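You operate a simulated robot arm through the tools that you are given. There is no shell and no other tool. Be economical: measure what you need, move in short steps, check, and stop when the job is done.

You are at the controls of a simulated robot arm. One attempt, no reset.

JOB
At the wash tank, scrub the dried sludge off the steel plate with the scrubbing brush, then rinse it.
Fine: brush back in its place; slide the plate to the spray head, rinse all suds off, shut the valve. What is to be rubbed or washed off counts as gone when no trace of it is left.

Only the result counts: the job must be done as asked and must still hold three seconds after the hand-in. Knocking over, shifting, dropping, spilling or breaking anything else fails it.

ROBOT AND FRAMES
A 6-joint arm with a two-finger gripper, on a carriage that runs on a rail from [0.3, 180.4] to [-0.1, -53.6] (x, y) and turns from -221 to 111 degrees about z. Base frame: it is fixed where the carriage stands at the start and does not move with it; the origin is on the floor, on the carriage's upright axis, x ahead of it, y to its left, z up. Lengths are in cm, angles in degrees, forces in N, time in s.
Its first joint turns from -166.0 to 166.0 degrees. Places, roughly: feed valve [60, 0, 20]; rinse valve [50, -40, 90]; spot in front of the spray head [100, -50, 90]; tub drain valve [50, 20, 90]; tub fill valve [50, 0, 90]; wash button [50, -10, 90]; wash tank [80, -20, 50]. Payload 5 kg.
The tool frame sits at the grasp point between the pads (the TCP): z along the fingers, y along the line on which they close. The tips reach 3 cm beyond it. The gripper opens to 17.6 cm. The gripper's body begins 15.3 cm behind the TCP.
Orientation is that of the tool frame in the base frame, as a unit quaternion [x, y, z, w]. With the fingers straight down and closing along the base's y, the tool's x points along the base's -x, its y along +y and its z along -z.

CONTROLS
- The arm moves only by the tool apply_moves. Its arguments are lists of equal length, an entry for each row: "angular": the turn, a rotation vector about the tool's x, y, z in degrees, a list of three; "dp": the shift along the tool's x, y, z in cm, a list of three; "claw": the finger opening in cm, from 0 to 17.6. In form: {"angular": [[ax, ay, az], ...], "dp": [[dx, dy, dz], ...], "claw": [claw, ...]}. A call has 1 to 20 rows; each row is the pose to reach, as a shift and turn from the pose commanded when the call began, along the tool's axes at that moment. Rows are played at 5 a second. More than 5 cm and 8.6 degrees between two rows, or a gripper value outside its range, and nothing of the call is played. A pose out of reach is approached as far as the arm can. The call stops where the force on the tool passes 40 N (or 10 N more than at its start, if that is more) or the arm is blocked; 0.2 s more then pass. Each finger halts on what it meets, pressing with about 27 N; the grip force reading is that of the motor and also rises with nothing between the fingers. The clock runs only during rows and for 0.2 s after the last one: add rows that repeat a pose to give the fingers time. The reply holds the time, the measured pose of the TCP, the force on the tool along the base axes, the opening and the grip force, in the units named above and with some noise, with the torque about the TCP (base axes, N m) and any sound that the robot's microphone picked up.
- Cameras (640 x 400 px; columns grow to the right, rows downward): "scene" is now at [6.35, 17.39, 166.33]; the picture's right is [-0.38, -0.93, 0.00], its down [-0.69, 0.28, -0.67] and it looks along [0.62, -0.25, -0.74] (base axes); focal length 265 px, centre (320, 200). "wrist" rides on the gripper at [6.7, -0.9, -18.4] in the tool frame; the picture's right is [0.14, 0.99, 0.00], its down [-0.92, 0.13, -0.36] and it looks along [-0.36, 0.05, 0.93] (tool axes); focal length 251 px, centre (320, 200). There is no depth. A picture from a camera that has moved, and an enlarged one, comes with that camera's place and axes in the base frame and with its lens. The place of the scene camera against the robot may be out by one fixed shift of up to 1.8 cm in any direction.
- grab_frame(camera): a new picture of that camera. It takes no simulated time.
- raise_lower(by): slides the trunk up (or, below 0, down) by that many cm; the arm and the scene camera ride with it, the base frame stays. It gives what a move gives, with no picture.
- drive_base(legs): drives the robot by 1 to 6 legs, each [ahead, left, turn to the left] in cm, cm and degrees, along the robot's own axes; the way and the turn of a leg run together, so that a leg with both is an arc; at most 150 cm and 180 degrees a leg. The arm and the cameras ride along, it lands a little off, and it stops where it bumps. It keeps to its track: a leg is cut to what the track allows. It gives what a move gives.
- pan_tilt(pan, tilt): turns the head with the scene camera to pan (to the left, within 120 degrees either way) and tilt (down, from -29 to 69), counted from straight ahead of the robot. It gives what a move gives.
- close_up(camera, box): a new picture of the part [left, top, right, bottom] of that camera's present view, enlarged. It takes no simulated time.
- sign_off(): hands the job in; it is judged then, once.

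Work in short steps. Places have to be worked out from the pictures, the camera data and where the tool is seen: move nearer, look again, correct. Check each grasp and each placing, and mend what went wrong. You have 120 turns and 98 pictures in all, those below and enlarged ones among them. Open the gripper and draw the arm clear of the work before you hand the job in, unless the task says otherwise; then end with one line.

The tools are called after ">>>" as a command line: name --argument value ..., lists and objects as JSON in quotes. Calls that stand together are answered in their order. apply_moves: Moves the arm, as the interface text tells. Its arguments: {"type":"object","properties":{"angular":{"type":"array"},"dp":{"type":"array"},"claw":{"type":"array"}},"required":["angular","dp","claw"]} The other tools are called the same way: raise_lower (by) slides the trunk up or down; drive_base (legs) drives the base; pan_tilt (pan, tilt) turns the head that bears the scene camera; grab_frame (camera) takes a picture; close_up (camera, box) takes an enlarged picture of a part of a camera's view; sign_off () hands the job in.

At the start:

```text
time_s: 0.0
eef_pos: [63.0, -38.66, 119.91]
orientation: [-0.001, 1.0, 0.0, 0.0]
force: [-0.4, -0.3, 0.4]
wrist_torque: [0.03, 0.01, 0.02]
width: 17.6
grip_force: 0.1
trunk travel left (down, up): [-22.5, 12.5]
robot x, y, heading: [0.11, 0.51, 0.0]
head pan, tilt: [-22.2, 47.7]
```

scene: 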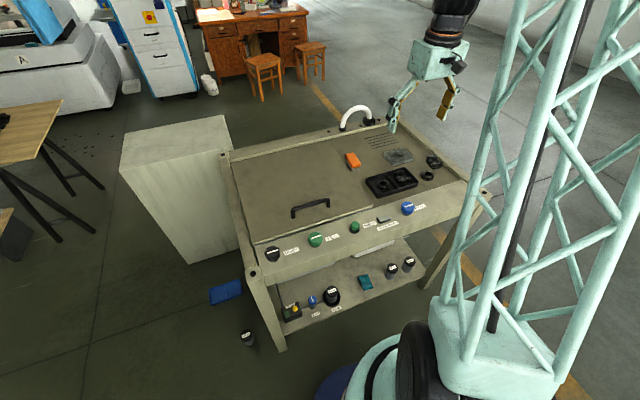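
wrist: 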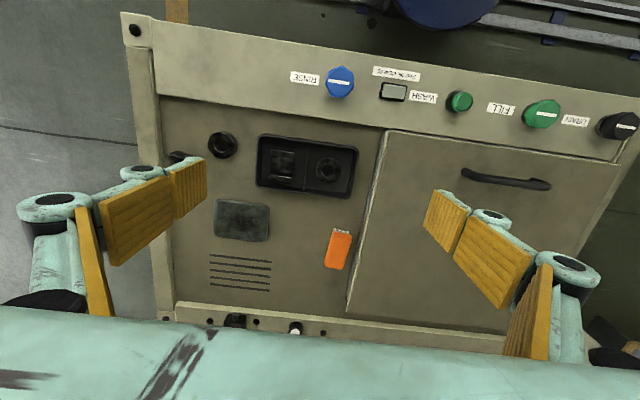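

I start with enlarged views of the tank top and the control panel, to identify plate, brush, spray head and valves.

>>> close_up --camera "scene" --box '[320, 90, 480, 220]'

>>> close_up --camera "scene" --box '[220, 180, 460, 340]'

>>> close_up --camera "wrist" --box '[150, 40, 400, 200]'

>>> close_up --camera "wrist" --box '[150, 190, 400, 350]'

```text
3.08 times, centred on (400, 155) of scene
camera zoom: at [6.35, 17.39, 166.33], right [-0.38, -0.93, 0.0], down [-0.69, 0.28, -0.67], along [0.62, -0.25, -0.74], focal length 816 px, centre (74, 338)
```

zoom: 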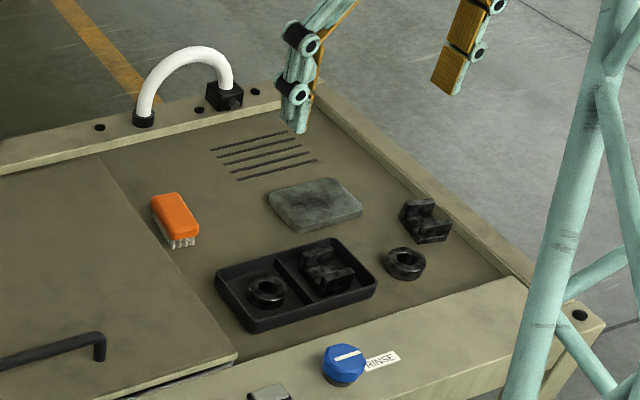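

```text
2.50 times, centred on (340, 260) of scene
camera zoom: at [6.35, 17.39, 166.33], right [-0.38, -0.93, 0.0], down [-0.69, 0.28, -0.67], along [0.62, -0.25, -0.74], focal length 663 px, centre (270, 50)
```

zoom: 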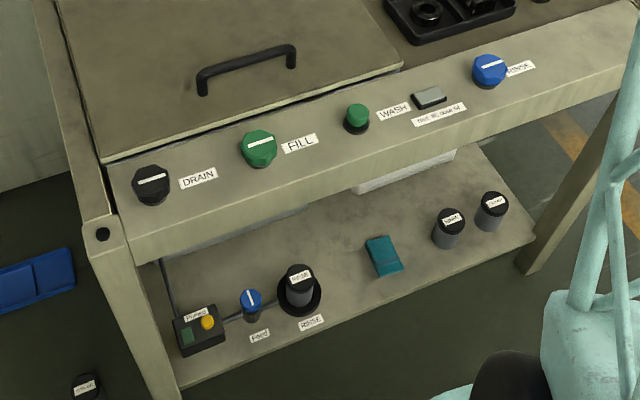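

```text
2.50 times, centred on (275, 120) of wrist
camera zoom: at [56.37, -39.69, 138.01], right [-0.14, 0.99, 0.0], down [0.92, 0.13, 0.36], along [0.36, 0.05, -0.93], focal length 629 px, centre (432, 400)
```

zoom: 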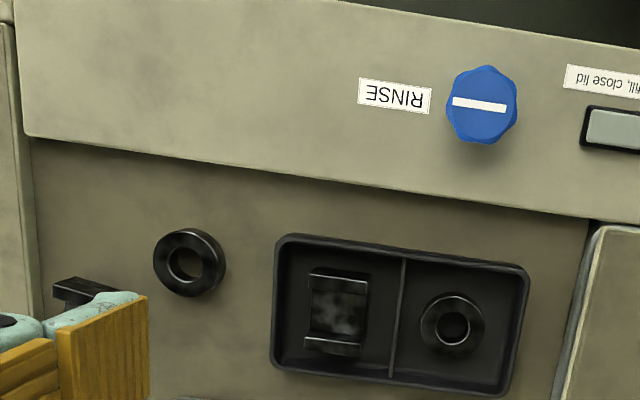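

```text
2.50 times, centred on (275, 270) of wrist
camera zoom: at [56.37, -39.69, 138.01], right [-0.14, 0.99, 0.0], down [0.92, 0.13, 0.36], along [0.36, 0.05, -0.93], focal length 629 px, centre (432, 25)
```

zoom: 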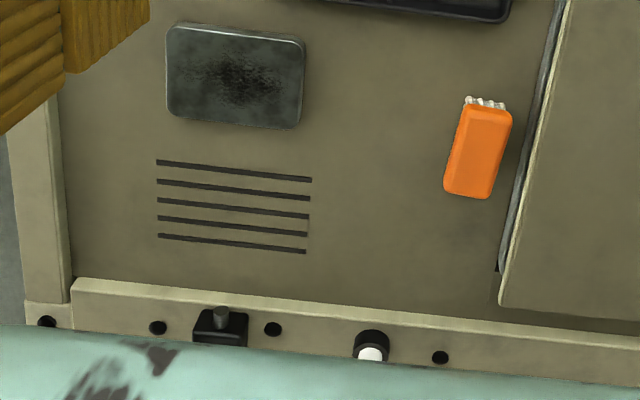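

Plate is near [83,-53], brush near [86,-31], rinse knob near [53,-37], spray head near [109,-53]. I want to read the lower shelf labels, which may govern the water feed.

>>> close_up --camera "scene" --box '[270, 280, 350, 330]'

>>> close_up --camera "scene" --box '[350, 195, 430, 245]'

>>> close_up --camera "scene" --box '[345, 250, 425, 300]'

```text
8.00 times, centred on (310, 305) of scene
camera zoom: at [6.35, 17.39, 166.33], right [-0.38, -0.93, 0.0], down [-0.69, 0.28, -0.67], along [0.62, -0.25, -0.74], focal length 2120 px, centre (400, -640)
```

zoom: 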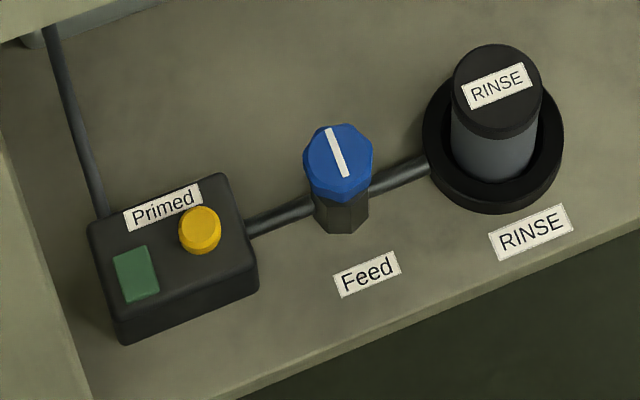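

```text
8.00 times, centred on (390, 220) of scene
camera zoom: at [6.35, 17.39, 166.33], right [-0.38, -0.93, 0.0], down [-0.69, 0.28, -0.67], along [0.62, -0.25, -0.74], focal length 2120 px, centre (-240, 40)
```

zoom: 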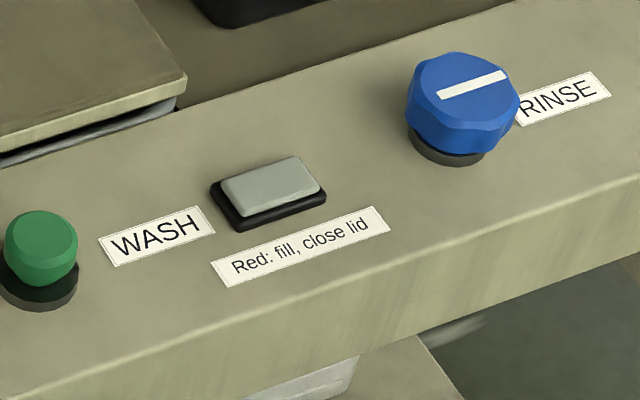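

```text
8.00 times, centred on (385, 275) of scene
camera zoom: at [6.35, 17.39, 166.33], right [-0.38, -0.93, 0.0], down [-0.69, 0.28, -0.67], along [0.62, -0.25, -0.74], focal length 2120 px, centre (-200, -400)
```

zoom: 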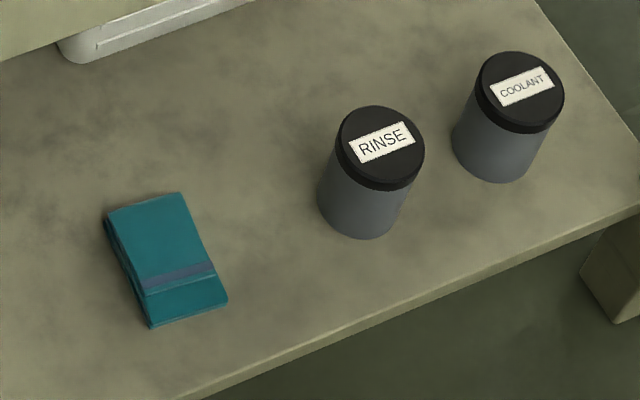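

The shelf items concern the tank's rinse cartridge; I'll leave them unless the spray gives nothing. I drive to y≈-53 so plate and spray are straight ahead.

>>> drive_base --legs '[[0, -52, 0]]'

```text
time_s: 3.2
eef_pos: [62.5, -91.28, 119.88]
orientation: [0.005, 1.0, 0.0, 0.0]
force: [0.7, -0.2, 0.0]
wrist_torque: [0.01, -0.02, 0.01]
width: 17.61
grip_force: 0.0
trunk travel left (down, up): [-22.5, 12.5]
robot x, y, heading: [-0.14, -52.18, -0.7]
head pan, tilt: [-22.2, 47.7]
```

I look again from here, and move the open gripper over the brush at height ~110.

>>> apply_moves --angular '[[0, 0, 0], [0, 0, 0], [0, 0, 0], [0, 0, 0], [0, 0, 0], [0, 0, 0], [0, 0, 0], [0, 0, 0], [0, 0, 0], [0, 0, 0], [0, 0, 0], [0, 0, 0], [0, 0, 0], [0, 0, 0]]' --dp '[[-1.5, 4.2, 0.7], [-3, 8.4, 1.4], [-4.5, 12.6, 2.1], [-6, 16.8, 2.8], [-7.5, 21, 3.5], [-9, 25.2, 4.2], [-10.5, 29.4, 4.9], [-12, 33.6, 5.6], [-13.5, 37.8, 6.3], [-15, 42, 7], [-16.5, 46.2, 7.7], [-18, 50.4, 8.4], [-19.5, 54.6, 9.1], [-22, 59, 10]]' --claw '[17.6, 17.6, 17.6, 17.6, 17.6, 17.6, 17.6, 17.6, 17.6, 17.6, 17.6, 17.6, 17.6, 10]'

>>> pan_tilt --pan -5 --tilt 45

>>> grab_frame --camera "scene"

>>> grab_frame --camera "wrist"

```text
refused: row 14 steps farther than a row can; nothing moved
```

```text
time_s: 4.0
eef_pos: [62.52, -91.29, 119.73]
orientation: [0.006, 1.0, 0.0, 0.0]
force: [0.6, -0.1, 0.5]
wrist_torque: [-0.04, -0.01, 0.01]
width: 17.61
grip_force: 0.0
trunk travel left (down, up): [-22.5, 12.5]
robot x, y, heading: [0.05, -51.79, -0.2]
head pan, tilt: [-5.0, 45.0]
```

```text
88 pictures are left
camera scene: at [7.25, -32.35, 166.71], right [-0.1, -1.0, 0.0], down [-0.7, 0.07, -0.71], along [0.7, -0.07, -0.71], focal length 265 px, centre (320, 200)
```

scene: 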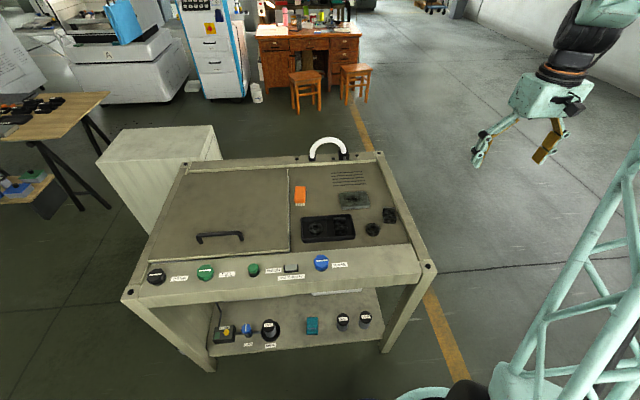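

```text
87 pictures are left
camera wrist: at [55.89, -92.2, 138.0], right [-0.13, 0.99, 0.0], down [0.92, 0.12, 0.36], along [0.36, 0.05, -0.93], focal length 251 px, centre (320, 200)
```

wrist: 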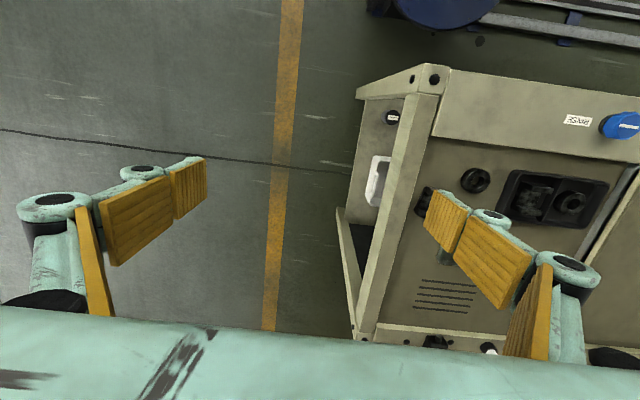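

The step was too long; I replay it with even rows.

>>> apply_moves --angular '[[0, 0, 0], [0, 0, 0], [0, 0, 0], [0, 0, 0], [0, 0, 0], [0, 0, 0], [0, 0, 0], [0, 0, 0], [0, 0, 0], [0, 0, 0], [0, 0, 0], [0, 0, 0], [0, 0, 0], [0, 0, 0]]' --dp '[[-1.5, 4.2, 0.7], [-3, 8.4, 1.4], [-4.5, 12.6, 2.1], [-6, 16.8, 2.8], [-7.5, 21, 3.5], [-9, 25.2, 4.2], [-10.5, 29.4, 4.9], [-12, 33.6, 5.6], [-13.5, 37.8, 6.3], [-15, 42, 7], [-16.5, 46.2, 7.7], [-18, 50.4, 8.4], [-19.5, 54.6, 9.1], [-21.5, 58.5, 10]]' --claw '[17.6, 17.6, 17.6, 17.6, 17.6, 17.6, 17.6, 17.6, 17.6, 16, 14, 12, 11, 10]'

>>> grab_frame --camera "wrist"

>>> close_up --camera "scene" --box '[270, 130, 430, 250]'

```text
time_s: 7.0
eef_pos: [84.67, -32.95, 109.72]
orientation: [0.004, 1.0, 0.0, -0.001]
force: [0.5, -0.7, 0.8]
wrist_torque: [-0.01, -0.09, -0.01]
width: 10.0
grip_force: 0.0
trunk travel left (down, up): [-22.5, 12.5]
robot x, y, heading: [0.15, -51.75, -0.5]
head pan, tilt: [-5.0, 45.0]
```

```text
86 pictures are left
camera wrist: at [77.97, -33.8, 127.88], right [-0.13, 0.99, 0.0], down [0.92, 0.12, 0.36], along [0.36, 0.05, -0.93], focal length 251 px, centre (320, 200)
```

wrist: 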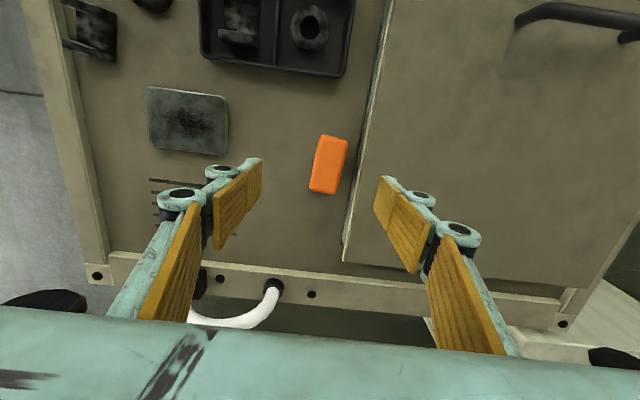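

```text
3.33 times, centred on (350, 190) of scene
camera zoom: at [7.21, -32.34, 166.7], right [-0.1, -1.0, 0.0], down [-0.7, 0.07, -0.71], along [0.7, -0.07, -0.71], focal length 884 px, centre (220, 233)
```

zoom: 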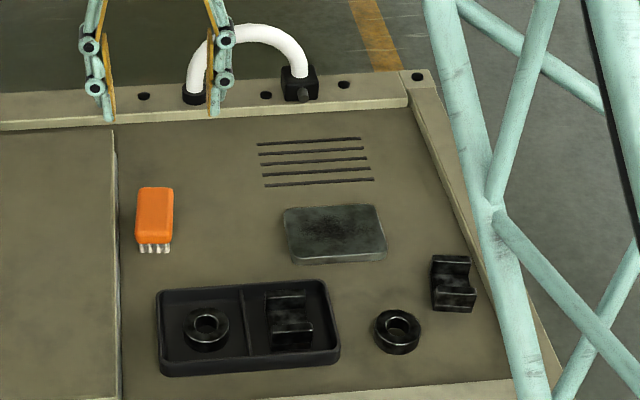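

Brush top triangulates to about [87,-31.3, 89-90], deck near z=86. I narrow the fingers to 7 cm and descend to z≈99 above it to check alignment.

>>> apply_moves --angular '[[0, 0, 0], [0, 0, 0], [0, 0, 0], [0, 0, 0]]' --dp '[[-1, 0.8, 2.5], [-2.2, 1.6, 6], [-2.2, 1.6, 10], [-2.2, 1.6, 10.5]]' --claw '[9, 8, 7, 7]'

>>> grab_frame --camera "wrist"

>>> close_up --camera "scene" --box '[260, 140, 360, 220]'

```text
time_s: 8.0
eef_pos: [86.9, -31.32, 99.25]
orientation: [0.006, 1.0, -0.001, 0.0]
force: [0.3, 0.5, -0.5]
wrist_torque: [0.0, 0.03, 0.02]
width: 6.98
grip_force: 0.2
trunk travel left (down, up): [-22.5, 12.5]
robot x, y, heading: [0.12, -51.96, -0.6]
head pan, tilt: [-5.0, 45.0]
```

```text
84 pictures are left
camera wrist: at [80.17, -32.3, 117.46], right [-0.13, 0.99, 0.0], down [0.92, 0.12, 0.36], along [0.36, 0.05, -0.93], focal length 251 px, centre (320, 200)
```

wrist: 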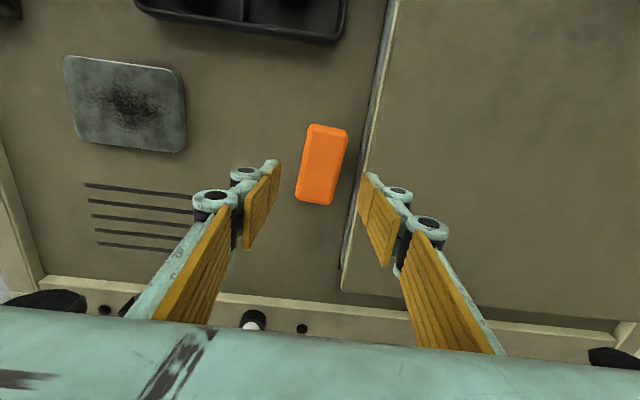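

```text
5.00 times, centred on (310, 180) of scene
camera zoom: at [7.28, -32.34, 166.72], right [-0.1, -1.0, 0.0], down [-0.7, 0.07, -0.71], along [0.7, -0.07, -0.71], focal length 1325 px, centre (370, 300)
```

zoom: 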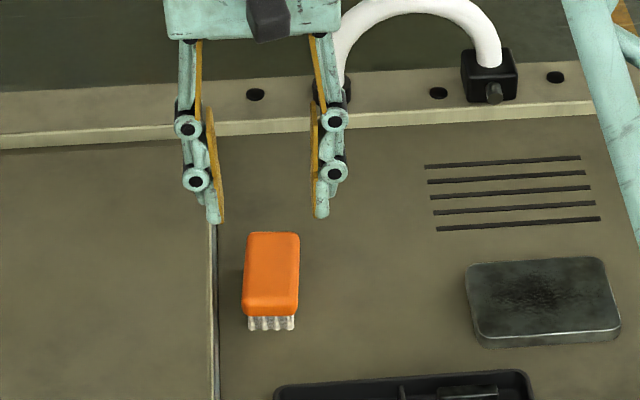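

Alignment is good (brush centre [87,-31.3], yaw about -1°). I descend to z≈91.3 with 7 cm opening and check.

>>> apply_moves --angular '[[0, 0, 0], [0, 0, 0], [0, 0, 0], [0, 0, 0]]' --dp '[[0, 0.1, 3], [0, 0.1, 6], [0, 0.1, 8], [0, 0.1, 8]]' --claw '[7, 7, 7, 7]'

>>> close_up --camera "scene" --box '[260, 140, 360, 220]'

>>> close_up --camera "wrist" --box '[240, 100, 400, 200]'

```text
time_s: 9.0
eef_pos: [86.87, -31.15, 91.62]
orientation: [0.004, 1.0, 0.0, 0.001]
force: [-2.6, 1.3, 28.8]
wrist_torque: [1.48, 0.05, 0.11]
width: 7.25
grip_force: 2.7
trunk travel left (down, up): [-22.5, 12.5]
robot x, y, heading: [-0.16, -52.03, -0.6]
head pan, tilt: [-5.0, 45.0]
```

```text
5.00 times, centred on (310, 180) of scene
camera zoom: at [7.08, -32.38, 166.76], right [-0.1, -1.0, 0.0], down [-0.7, 0.07, -0.71], along [0.7, -0.07, -0.71], focal length 1325 px, centre (370, 300)
```

zoom: 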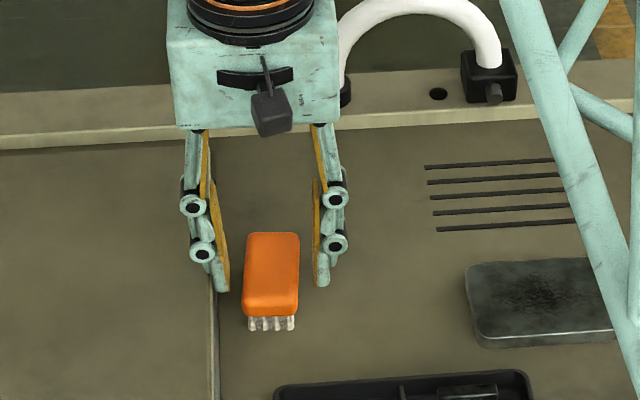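

```text
4.00 times, centred on (320, 150) of wrist
camera zoom: at [80.17, -32.13, 109.82], right [-0.13, 0.99, 0.0], down [0.92, 0.12, 0.37], along [0.36, 0.05, -0.93], focal length 1006 px, centre (320, 400)
```

zoom: 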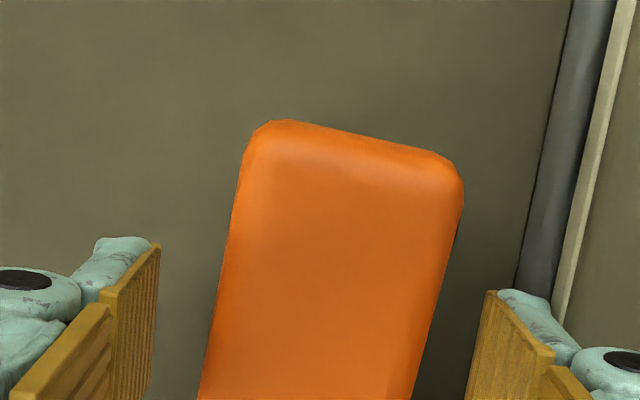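

The left finger touches the lid edge (29 N). I raise, narrow to 5.2 cm, and descend again.

>>> apply_moves --angular '[[0, 0, 0], [0, 0, 0], [0, 0, 0], [0, 0, 0], [0, 0, 0], [0, 0, 0]]' --dp '[[0, 0.1, -2], [0, 0.1, -2], [0, 0.1, -2], [0, 0.1, -1], [0, 0.1, 0], [0, 0.1, 0]]' --claw '[5.3, 5.3, 5.3, 5.3, 5.3, 5.3]'

>>> close_up --camera "wrist" --box '[240, 100, 400, 200]'

```text
time_s: 10.4
eef_pos: [86.91, -31.22, 91.31]
orientation: [0.005, 1.0, 0.0, 0.0]
force: [0.5, 0.1, -0.3]
wrist_torque: [-0.03, 0.06, 0.02]
width: 5.3
grip_force: 0.0
trunk travel left (down, up): [-22.5, 12.5]
robot x, y, heading: [-0.17, -52.32, -0.7]
head pan, tilt: [-5.0, 45.0]
```

```text
4.00 times, centred on (320, 150) of wrist
camera zoom: at [80.29, -32.17, 109.52], right [-0.13, 0.99, 0.0], down [0.92, 0.12, 0.36], along [0.36, 0.05, -0.93], focal length 1006 px, centre (320, 400)
```

zoom: 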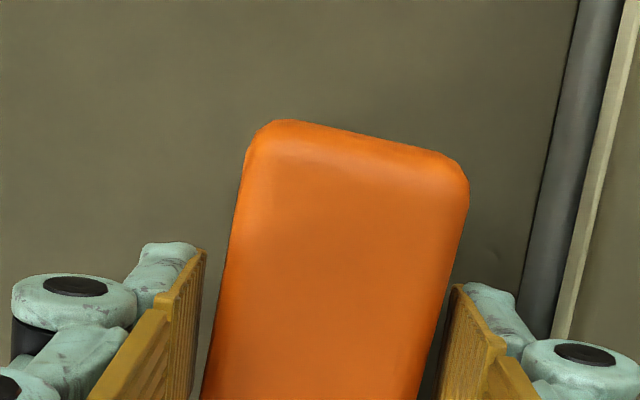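

Clear now. I descend 0.8 cm more and close on the brush.

>>> apply_moves --angular '[[0, 0, 0], [0, 0, 0], [0, 0, 0], [0, 0, 0], [0, 0, 0], [0, 0, 0]]' --dp '[[0, 0.1, 0.4], [0, 0.1, 0.8], [0, 0.1, 0.8], [0, 0.1, 0.8], [0, 0.1, 0.8], [0, 0.1, 0.8]]' --claw '[5.3, 5.3, 4.6, 3.5, 3, 3]'

>>> close_up --camera "scene" --box '[260, 140, 360, 220]'

```text
time_s: 11.8
eef_pos: [86.89, -31.09, 90.6]
orientation: [0.005, 1.0, 0.0, -0.001]
force: [0.3, 0.0, 1.0]
wrist_torque: [0.01, 0.05, 0.0]
width: 4.46
grip_force: 27.0
trunk travel left (down, up): [-22.5, 12.5]
robot x, y, heading: [-0.15, -52.22, -0.2]
head pan, tilt: [-5.0, 45.0]
```

```text
5.00 times, centred on (310, 180) of scene
camera zoom: at [7.24, -32.34, 166.71], right [-0.1, -1.0, 0.0], down [-0.7, 0.07, -0.71], along [0.7, -0.07, -0.71], focal length 1325 px, centre (370, 300)
```

zoom: 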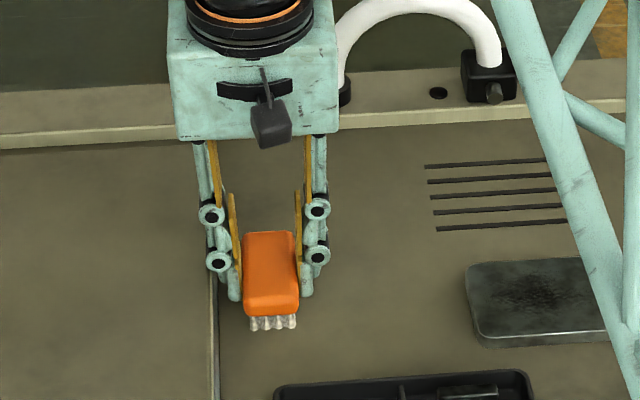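

Brush is held (4.46 cm). I lift it, carry it over the plate centre [83.4,-53] and come down to just above the expected contact height.

>>> apply_moves --angular '[[0, 0, 0], [0, 0, 0], [0, 0, 0], [0, 0, 0], [0, 0, 0], [0, 0, 0], [0, 0, 0], [0, 0, 0], [0, 0, 0]]' --dp '[[0, 0, -3], [0, 0, -6], [0.8, -4.5, -6], [1.6, -9, -6], [2.4, -13.5, -6], [3.2, -18, -6], [3.5, -22, -6], [3.5, -22, -4], [3.5, -22, -2.4]]' --claw '[3, 3, 3, 3, 3, 3, 3, 3, 3]'

>>> grab_frame --camera "wrist"

>>> close_up --camera "scene" --box '[310, 140, 410, 220]'

```text
time_s: 13.8
eef_pos: [82.98, -53.15, 93.01]
orientation: [0.005, 1.0, 0.0, -0.001]
force: [0.5, 0.1, -1.8]
wrist_torque: [-0.05, 0.06, -0.08]
width: 4.48
grip_force: 27.4
trunk travel left (down, up): [-22.5, 12.5]
robot x, y, heading: [-0.19, -51.85, -0.7]
head pan, tilt: [-5.0, 45.0]
```

```text
78 pictures are left
camera wrist: at [76.43, -54.05, 111.17], right [-0.13, 0.99, 0.0], down [0.92, 0.12, 0.36], along [0.36, 0.05, -0.93], focal length 251 px, centre (320, 200)
```

wrist: 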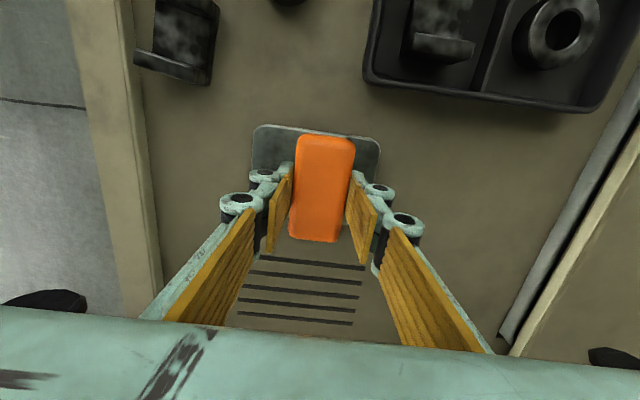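

```text
5.00 times, centred on (360, 180) of scene
camera zoom: at [7.27, -32.33, 166.7], right [-0.1, -1.0, 0.0], down [-0.7, 0.07, -0.71], along [0.7, -0.07, -0.71], focal length 1325 px, centre (120, 300)
```

zoom: 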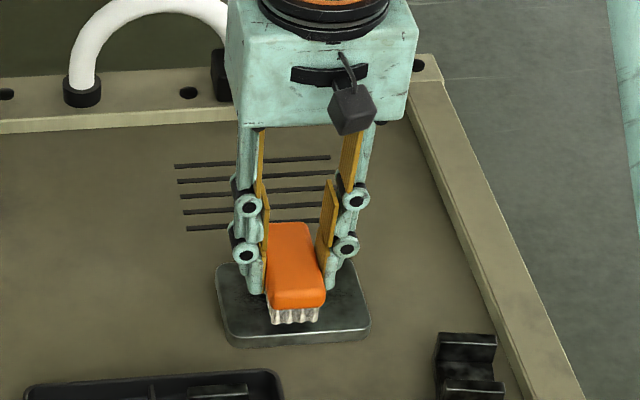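

The brush is over the plate centre. I descend gently to find contact.

>>> apply_moves --angular '[[0, 0, 0], [0, 0, 0], [0, 0, 0]]' --dp '[[-0.2, 0.2, 0.4], [-0.2, 0.2, 0.8], [-0.2, 0.2, 1.0]]' --claw '[3, 3, 3]'

```text
time_s: 14.6
eef_pos: [83.35, -52.88, 91.99]
orientation: [0.005, 1.0, 0.0, 0.0]
force: [-0.3, -1.5, 5.0]
wrist_torque: [-0.06, 0.14, 0.0]
width: 4.49
grip_force: 26.7
trunk travel left (down, up): [-22.5, 12.5]
robot x, y, heading: [-0.24, -51.94, -0.8]
head pan, tilt: [-5.0, 45.0]
```

Contact at z≈92.0 with 5 N. I stroke across the plate along y, at slight extra depth, at x offsets.

>>> apply_moves --angular '[[0, 0, 0], [0, 0, 0], [0, 0, 0], [0, 0, 0], [0, 0, 0], [0, 0, 0], [0, 0, 0], [0, 0, 0], [0, 0, 0], [0, 0, 0], [0, 0, 0], [0, 0, 0], [0, 0, 0], [0, 0, 0], [0, 0, 0], [0, 0, 0], [0, 0, 0], [0, 0, 0], [0, 0, 0], [0, 0, 0]]' --dp '[[0, 2, 0.1], [0, 4, 0.1], [0, 2, 0.1], [0, 0, 0.1], [0, -2, 0.1], [0, -4, 0.1], [-0.7, -4, 0.1], [-0.7, -2, 0.1], [-0.7, 0, 0.1], [-0.7, 2, 0.1], [-0.7, 4, 0.1], [0.7, 4, 0.1], [0.7, 2, 0.1], [0.7, 0, 0.1], [0.7, -2, 0.1], [0.7, -4, 0.1], [0, -4, 0.1], [0, -2, 0.1], [0, 0, 0.1], [0, 0, 0.1]]' --claw '[3, 3, 3, 3, 3, 3, 3, 3, 3, 3, 3, 3, 3, 3, 3, 3, 3, 3, 3, 3]'

>>> close_up --camera "scene" --box '[310, 140, 410, 220]'

```text
time_s: 18.8
eef_pos: [83.37, -52.96, 91.97]
orientation: [0.006, 1.0, 0.0, 0.0]
force: [0.9, -1.2, 11.3]
wrist_torque: [-0.06, -0.05, 0.0]
width: 4.46
grip_force: 27.2
trunk travel left (down, up): [-22.5, 12.5]
robot x, y, heading: [-0.09, -51.9, -0.6]
head pan, tilt: [-5.0, 45.0]
```

```text
5.00 times, centred on (360, 180) of scene
camera zoom: at [7.19, -32.35, 166.72], right [-0.1, -1.0, 0.0], down [-0.7, 0.07, -0.71], along [0.7, -0.07, -0.71], focal length 1325 px, centre (120, 300)
```

zoom: 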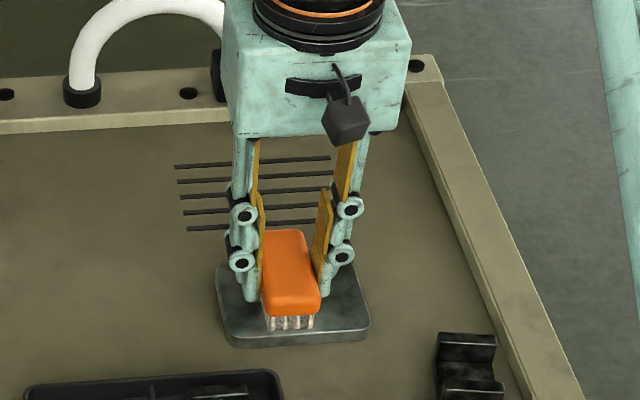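

The plate stayed put. I lift the brush clear to inspect the surface.

>>> apply_moves --angular '[[0, 0, 0], [0, 0, 0], [0, 0, 0], [0, 0, 0]]' --dp '[[0, 1, -4], [0, 5, -7], [0, 9, -8], [0, 13, -8]]' --claw '[3, 3, 3, 3]'

>>> close_up --camera "scene" --box '[325, 170, 395, 225]'

>>> close_up --camera "wrist" --box '[110, 60, 310, 200]'

```text
time_s: 19.8
eef_pos: [83.61, -39.79, 99.87]
orientation: [0.006, 1.0, 0.0, 0.0]
force: [0.3, 0.2, -1.2]
wrist_torque: [0.04, 0.05, -0.02]
width: 4.46
grip_force: 27.4
trunk travel left (down, up): [-22.5, 12.5]
robot x, y, heading: [0.28, -52.27, -0.8]
head pan, tilt: [-5.0, 45.0]
```

```text
7.27 times, centred on (360, 198) of scene
camera zoom: at [7.29, -32.36, 166.71], right [-0.1, -1.0, 0.0], down [-0.7, 0.07, -0.71], along [0.7, -0.07, -0.71], focal length 1928 px, centre (29, 218)
```

zoom: 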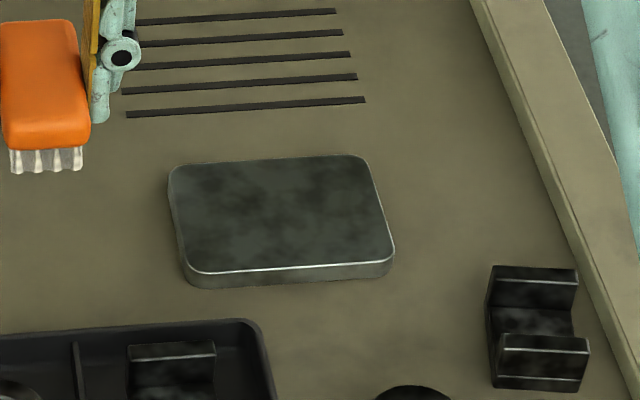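

```text
2.86 times, centred on (210, 130) of wrist
camera zoom: at [76.94, -40.78, 118.05], right [-0.13, 0.99, 0.0], down [0.92, 0.12, 0.36], along [0.36, 0.05, -0.93], focal length 718 px, centre (634, 400)
```

zoom: 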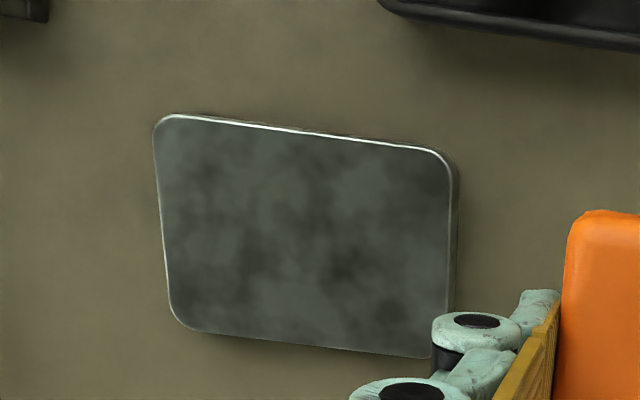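

The dark crust is visibly gone; only the steel's mottled texture remains. For certainty I make one more scrubbing pass over the whole plate.

>>> apply_moves --angular '[[0, 0, 0], [0, 0, 0], [0, 0, 0], [0, 0, 0], [0, 0, 0], [0, 0, 0], [0, 0, 0], [0, 0, 0], [0, 0, 0], [0, 0, 0], [0, 0, 0], [0, 0, 0], [0, 0, 0], [0, 0, 0], [0, 0, 0], [0, 0, 0], [0, 0, 0], [0, 0, 0], [0, 0, 0], [0, 0, 0]]' --dp '[[0, -4.5, 0], [0, -9, 0], [0, -13, 4], [0, -13, 8], [0, -11, 8], [0, -9, 8], [0, -11, 8], [0, -13, 8], [0, -15, 8], [0, -17, 8], [-0.8, -17, 8], [-0.8, -14, 8], [-0.8, -11, 8], [-0.8, -9, 8], [0.8, -9, 8], [0.8, -12, 8], [0.8, -15, 8], [0.8, -17, 8], [0, -15, 8], [0, -13, 8]]' --claw '[3, 3, 3, 3, 3, 3, 3, 3, 3, 3, 3, 3, 3, 3, 3, 3, 3, 3, 3, 3]'

>>> apply_moves --angular '[[0, 0, 0], [0, 0, 0], [0, 0, 0], [0, 0, 0]]' --dp '[[0, 1, -4], [0, 5, -7], [0, 9, -8], [0, 13, -8]]' --claw '[3, 3, 3, 3]'

>>> close_up --camera "wrist" --box '[110, 60, 310, 200]'

```text
refused: row 3 steps farther than a row can; nothing moved
```

```text
time_s: 20.8
eef_pos: [83.79, -26.88, 107.81]
orientation: [0.006, 1.0, 0.0, -0.001]
force: [0.2, 0.7, -1.0]
wrist_torque: [-0.03, 0.03, 0.01]
width: 4.43
grip_force: 27.1
trunk travel left (down, up): [-22.5, 12.5]
robot x, y, heading: [0.1, -52.03, -0.5]
head pan, tilt: [-5.0, 45.0]
```

```text
2.86 times, centred on (210, 130) of wrist
camera zoom: at [77.2, -27.75, 125.94], right [-0.13, 0.99, 0.0], down [0.92, 0.12, 0.36], along [0.36, 0.05, -0.93], focal length 718 px, centre (634, 400)
```

zoom: 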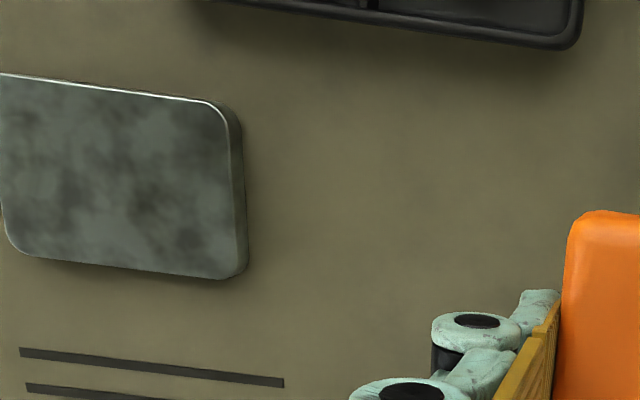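

The pass was refused and the arm rose instead to z 108. I go back over the plate in even steps.

>>> apply_moves --angular '[[0, 0, 0], [0, 0, 0], [0, 0, 0], [0, 0, 0], [0, 0, 0], [0, 0, 0], [0, 0, 0], [0, 0, 0], [0, 0, 0], [0, 0, 0], [0, 0, 0]]' --dp '[[0, -4, 1], [0, -8, 2], [0, -12, 3], [0, -16, 4], [0, -20, 6], [0, -24, 8], [0, -26, 11], [0, -26, 13], [0, -26, 14.5], [0, -26, 15.5], [0, -26, 15.8]]' --claw '[3, 3, 3, 3, 3, 3, 3, 3, 3, 3, 3]'

```text
time_s: 23.2
eef_pos: [83.33, -52.88, 92.01]
orientation: [0.005, 1.0, 0.0, 0.0]
force: [0.3, 0.6, -1.3]
wrist_torque: [-0.05, 0.01, 0.02]
width: 4.46
grip_force: 26.9
trunk travel left (down, up): [-22.5, 12.5]
robot x, y, heading: [-0.24, -51.96, -0.8]
head pan, tilt: [-5.0, 45.0]
```

Barely no contact here; I go 0.2 deeper and stroke.

>>> apply_moves --angular '[[0, 0, 0], [0, 0, 0], [0, 0, 0], [0, 0, 0], [0, 0, 0], [0, 0, 0], [0, 0, 0], [0, 0, 0], [0, 0, 0], [0, 0, 0], [0, 0, 0], [0, 0, 0], [0, 0, 0], [0, 0, 0], [0, 0, 0], [0, 0, 0], [0, 0, 0], [0, 0, 0], [0, 0, 0], [0, 0, 0]]' --dp '[[0, 0, 0.2], [0, 2, 0.2], [0, 4, 0.2], [0, 2, 0.2], [0, 0, 0.2], [0, -2, 0.2], [0, -4, 0.2], [-0.8, -4, 0.2], [-0.8, -2, 0.2], [-0.8, 0, 0.2], [-0.8, 2, 0.2], [-0.8, 4, 0.2], [0.8, 4, 0.2], [0.8, 2, 0.2], [0.8, 0, 0.2], [0.8, -2, 0.2], [0.8, -4, 0.2], [0, -4, 0.2], [0, -2, 0.2], [0, 0, 0.2]]' --claw '[3, 3, 3, 3, 3, 3, 3, 3, 3, 3, 3, 3, 3, 3, 3, 3, 3, 3, 3, 3]'

>>> apply_moves --angular '[[0, 0, 0], [0, 0, 0], [0, 0, 0], [0, 0, 0], [0, 0, 0], [0, 0, 0], [0, 0, 0], [0, 0, 0]]' --dp '[[0, 0, -3], [0, 1, -5], [-0.5, 5, -5.5], [-1, 9, -5.5], [-1.5, 13, -5.5], [-2.5, 17, -5.5], [-3.5, 21, -5.5], [-3.5, 21.8, -5.5]]' --claw '[3, 3, 3, 3, 3, 3, 3, 3]'

>>> close_up --camera "scene" --box '[325, 170, 395, 225]'

>>> grab_frame --camera "wrist"

```text
time_s: 27.4
eef_pos: [83.06, -52.9, 91.85]
orientation: [0.004, 1.0, 0.0, 0.0]
force: [0.1, 1.4, 4.3]
wrist_torque: [0.01, -0.2, 0.04]
width: 4.46
grip_force: 27.2
trunk travel left (down, up): [-22.5, 12.5]
robot x, y, heading: [0.0, -51.94, -0.7]
head pan, tilt: [-5.0, 45.0]
```

```text
time_s: 29.2
eef_pos: [87.02, -31.16, 97.09]
orientation: [0.005, 1.0, 0.0, 0.0]
force: [0.3, 0.7, -1.8]
wrist_torque: [-0.12, 0.04, 0.01]
width: 4.43
grip_force: 27.2
trunk travel left (down, up): [-22.5, 12.5]
robot x, y, heading: [-0.24, -52.12, -0.8]
head pan, tilt: [-5.0, 45.0]
```

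```text
7.27 times, centred on (360, 198) of scene
camera zoom: at [7.3, -32.31, 166.71], right [-0.1, -1.0, 0.0], down [-0.7, 0.07, -0.71], along [0.7, -0.07, -0.71], focal length 1928 px, centre (29, 218)
```

zoom: 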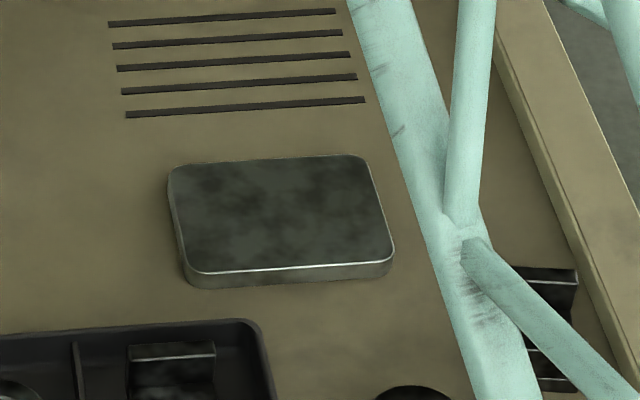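

```text
71 pictures are left
camera wrist: at [80.46, -32.06, 115.19], right [-0.13, 0.99, 0.0], down [0.92, 0.12, 0.36], along [0.36, 0.05, -0.93], focal length 251 px, centre (320, 200)
```

wrist: 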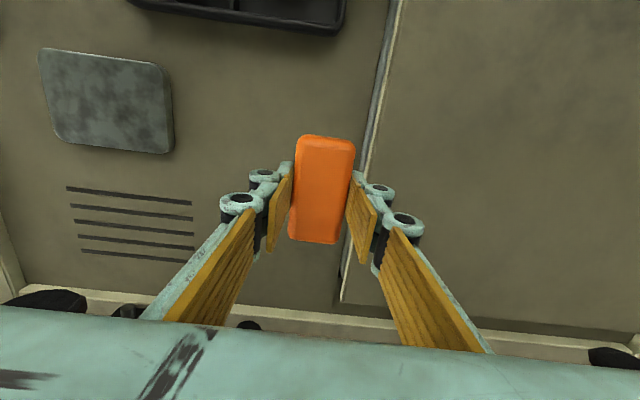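

The surface is unchanged and clean. I set the brush back down at its original place, [86.9,-31.1].

>>> apply_moves --angular '[[0, 0, 0], [0, 0, 0], [0, 0, 0], [0, 0, 0]]' --dp '[[0.1, 0.05, 3], [0.1, 0.05, 5.5], [0.1, 0.05, 6.4], [0.1, 0.05, 6.6]]' --claw '[3, 3, 3, 3]'

```text
time_s: 30.2
eef_pos: [86.99, -31.06, 90.85]
orientation: [0.005, 1.0, 0.0, 0.0]
force: [0.7, -0.1, -1.1]
wrist_torque: [0.03, -0.03, 0.01]
width: 4.47
grip_force: 27.1
trunk travel left (down, up): [-22.5, 12.5]
robot x, y, heading: [-0.01, -51.92, -0.4]
head pan, tilt: [-5.0, 45.0]
```

Commanded height lags slightly with no contact yet; I lower a bit more.

>>> apply_moves --angular '[[0, 0, 0], [0, 0, 0]]' --dp '[[0, 0, 0.2], [0, 0, 0.4]]' --claw '[3, 3]'

```text
time_s: 30.8
eef_pos: [86.86, -31.05, 90.41]
orientation: [0.005, 1.0, 0.0, 0.001]
force: [-1.9, -1.3, 7.2]
wrist_torque: [-0.05, 0.18, 0.0]
width: 4.45
grip_force: 26.7
trunk travel left (down, up): [-22.5, 12.5]
robot x, y, heading: [0.11, -51.92, -0.6]
head pan, tilt: [-5.0, 45.0]
```

The brush is down (7 N). I release to 5.6 cm and rise straight up.

>>> apply_moves --angular '[[0, 0, 0], [0, 0, 0], [0, 0, 0], [0, 0, 0], [0, 0, 0], [0, 0, 0], [0, 0, 0]]' --dp '[[0, 0, -0.1], [0, 0, -0.2], [0, 0, -0.3], [0, 0, -3], [0, 0, -7], [0, 0, -11], [0, 0, -15]]' --claw '[5, 5.4, 5.6, 5.6, 5.6, 6, 8]'

>>> close_up --camera "scene" --box '[270, 130, 430, 250]'

>>> grab_frame --camera "wrist"

```text
time_s: 32.4
eef_pos: [86.91, -31.11, 105.48]
orientation: [0.005, 1.0, 0.0, 0.0]
force: [0.6, 0.6, -1.8]
wrist_torque: [0.01, 0.01, 0.0]
width: 7.99
grip_force: 0.0
trunk travel left (down, up): [-22.5, 12.5]
robot x, y, heading: [0.18, -51.88, -0.7]
head pan, tilt: [-5.0, 45.0]
```

```text
3.33 times, centred on (350, 190) of scene
camera zoom: at [7.28, -32.35, 166.72], right [-0.1, -1.0, 0.0], down [-0.7, 0.07, -0.71], along [0.7, -0.07, -0.71], focal length 884 px, centre (220, 233)
```

zoom: 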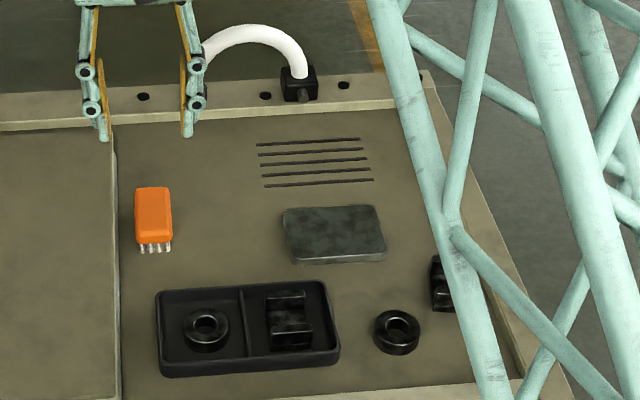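

```text
69 pictures are left
camera wrist: at [80.27, -31.98, 123.62], right [-0.13, 0.99, 0.0], down [0.92, 0.12, 0.36], along [0.36, 0.05, -0.93], focal length 251 px, centre (320, 200)
```

wrist: 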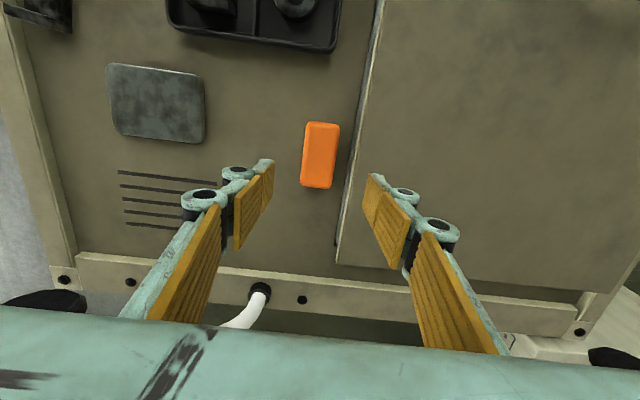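

Brush is back. Plate centre is [83.5,-53.2]; drain slots centre at [98.2,-53.6], right before the nozzle. I open wide and go above the plate.

>>> apply_moves --angular '[[0, 0, 0], [0, 0, 0], [0, 0, 0], [0, 0, 0], [0, 0, 0], [0, 0, 0], [0, 0, 0]]' --dp '[[0.5, -4, 0], [1, -8, 0], [1.5, -12, 0], [2, -16, 2], [2.8, -19, 4], [3.3, -22.1, 7], [3.3, -22.1, 8]]' --claw '[8, 9, 10, 12, 14, 15.6, 15.6]'

>>> grab_frame --camera "wrist"

```text
time_s: 34.0
eef_pos: [83.56, -53.11, 97.04]
orientation: [0.005, 1.0, 0.0, 0.0]
force: [1.2, -1.3, -0.5]
wrist_torque: [0.11, 0.06, 0.02]
width: 15.6
grip_force: 0.1
trunk travel left (down, up): [-22.5, 12.5]
robot x, y, heading: [-0.1, -52.08, -0.6]
head pan, tilt: [-5.0, 45.0]
```

```text
68 pictures are left
camera wrist: at [76.81, -54.08, 115.3], right [-0.13, 0.99, 0.0], down [0.92, 0.12, 0.36], along [0.36, 0.05, -0.93], focal length 251 px, centre (320, 200)
```

wrist: 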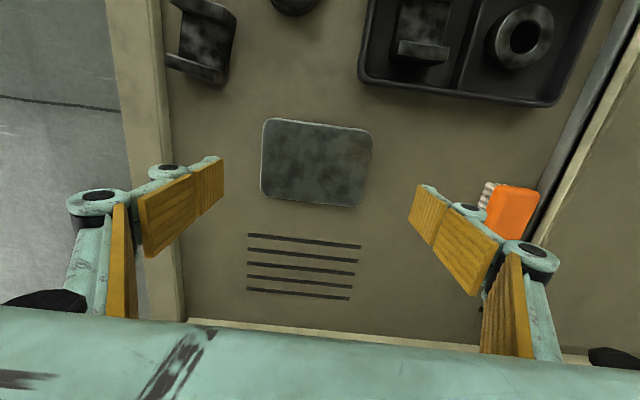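

Good centring. I descend to z≈90 and check with the scene camera.

>>> apply_moves --angular '[[0, 0, 0], [0, 0, 0], [0, 0, 0], [0, 0, 0]]' --dp '[[0, 0, 3], [0, 0, 6], [0, 0, 7], [0, 0, 7.2]]' --claw '[15.6, 15.6, 15.6, 15.6]'

>>> close_up --camera "scene" --box '[310, 150, 410, 220]'

```text
time_s: 35.0
eef_pos: [83.42, -53.12, 90.12]
orientation: [0.005, 1.0, 0.001, 0.0]
force: [-1.2, -1.1, 0.0]
wrist_torque: [0.02, -0.05, -0.05]
width: 15.58
grip_force: 0.1
trunk travel left (down, up): [-22.5, 12.5]
robot x, y, heading: [-0.06, -52.41, -0.8]
head pan, tilt: [-5.0, 45.0]
```

```text
5.71 times, centred on (360, 185) of scene
camera zoom: at [7.21, -32.34, 166.72], right [-0.1, -1.0, 0.0], down [-0.7, 0.07, -0.71], along [0.7, -0.07, -0.71], focal length 1515 px, centre (91, 286)
```

zoom: 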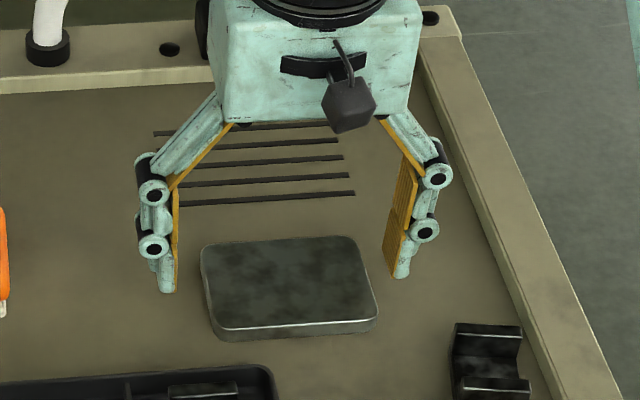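

No contact yet; I lower in small steps to find the deck.

>>> apply_moves --angular '[[0, 0, 0], [0, 0, 0], [0, 0, 0]]' --dp '[[0, 0, 0.2], [0, 0, 0.4], [0, 0, 0.6]]' --claw '[15.6, 15.6, 15.6]'

```text
time_s: 35.8
eef_pos: [83.5, -53.2, 89.63]
orientation: [0.006, 1.0, 0.0, 0.0]
force: [-1.3, 0.4, 0.8]
wrist_torque: [0.03, 0.0, 0.01]
width: 15.59
grip_force: 0.2
trunk travel left (down, up): [-22.5, 12.5]
robot x, y, heading: [0.03, -51.82, -0.4]
head pan, tilt: [-5.0, 45.0]
```

>>> apply_moves --angular '[[0, 0, 0], [0, 0, 0]]' --dp '[[0, 0, 0.2], [0, 0, 0.4]]' --claw '[15.6, 15.6]'

```text
time_s: 36.4
eef_pos: [83.43, -53.15, 89.1]
orientation: [0.005, 1.0, 0.0, -0.001]
force: [0.9, 0.4, -0.1]
wrist_torque: [0.03, 0.0, -0.04]
width: 15.58
grip_force: 0.0
trunk travel left (down, up): [-22.5, 12.5]
robot x, y, heading: [0.09, -51.53, -0.7]
head pan, tilt: [-5.0, 45.0]
```

Still nothing; tips at 86.1. A little more.

>>> apply_moves --angular '[[0, 0, 0], [0, 0, 0], [0, 0, 0]]' --dp '[[0, 0, 0.15], [0, 0, 0.3], [0, 0, 0.4]]' --claw '[15.6, 15.6, 15.6]'

>>> close_up --camera "scene" --box '[310, 150, 410, 220]'

```text
time_s: 37.2
eef_pos: [83.36, -53.09, 88.77]
orientation: [0.005, 1.0, 0.001, -0.001]
force: [1.0, 0.1, -0.3]
wrist_torque: [-0.05, -0.01, 0.03]
width: 15.57
grip_force: 0.0
trunk travel left (down, up): [-22.5, 12.5]
robot x, y, heading: [-0.0, -51.74, -0.7]
head pan, tilt: [-5.0, 45.0]
```

```text
5.71 times, centred on (360, 185) of scene
camera zoom: at [7.25, -32.35, 166.71], right [-0.1, -1.0, 0.0], down [-0.7, 0.07, -0.71], along [0.7, -0.07, -0.71], focal length 1515 px, centre (91, 286)
```

zoom: 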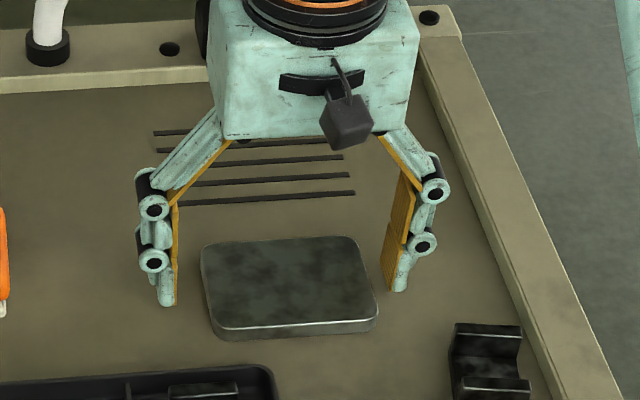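

Tips are right at deck level beside the plate. I close on the plate.

>>> apply_moves --angular '[[0, 0, 0], [0, 0, 0], [0, 0, 0], [0, 0, 0], [0, 0, 0], [0, 0, 0]]' --dp '[[0, 0, 0], [0, 0, 0], [0, 0, 0], [0, 0, 0], [0, 0, 0], [0, 0, 0]]' --claw '[14, 13, 12, 11.5, 11, 11]'

>>> close_up --camera "scene" --box '[310, 150, 410, 220]'

```text
time_s: 38.6
eef_pos: [83.49, -53.14, 88.72]
orientation: [0.005, 1.0, 0.0, 0.0]
force: [1.7, -4.1, 3.4]
wrist_torque: [-0.22, 0.05, -0.03]
width: 11.96
grip_force: 26.8
trunk travel left (down, up): [-22.5, 12.5]
robot x, y, heading: [0.11, -52.11, -0.5]
head pan, tilt: [-5.0, 45.0]
```

```text
5.71 times, centred on (360, 185) of scene
camera zoom: at [7.23, -32.37, 166.72], right [-0.1, -1.0, 0.0], down [-0.7, 0.07, -0.71], along [0.7, -0.07, -0.71], focal length 1515 px, centre (91, 286)
```

zoom: 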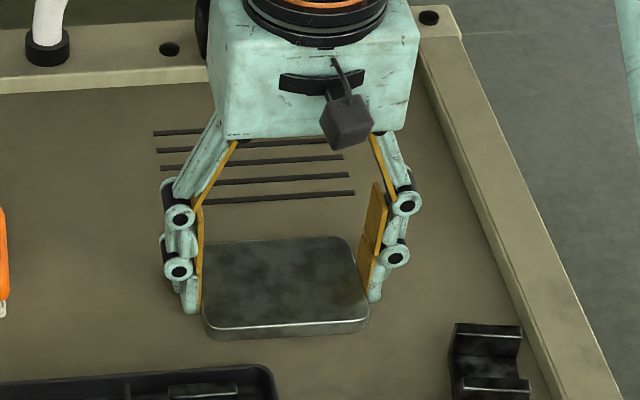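

Plate is gripped (11.96 cm). I slide it forward 10 cm first.

>>> apply_moves --angular '[[0, 0, 0], [0, 0, 0], [0, 0, 0], [0, 0, 0], [0, 0, 0], [0, 0, 0]]' --dp '[[-1, 0, -0.1], [-3, 0, -0.1], [-5, -0.1, -0.1], [-7, -0.1, -0.1], [-9, -0.2, -0.1], [-10, -0.2, -0.1]]' --claw '[11, 11, 11, 11, 11, 11]'

```text
time_s: 40.0
eef_pos: [93.49, -53.6, 88.8]
orientation: [0.005, 1.0, 0.0, 0.0]
force: [0.4, -0.1, 1.0]
wrist_torque: [0.15, 0.28, 0.05]
width: 11.97
grip_force: 27.2
trunk travel left (down, up): [-22.5, 12.5]
robot x, y, heading: [-0.06, -51.76, -0.6]
head pan, tilt: [-5.0, 45.0]
```

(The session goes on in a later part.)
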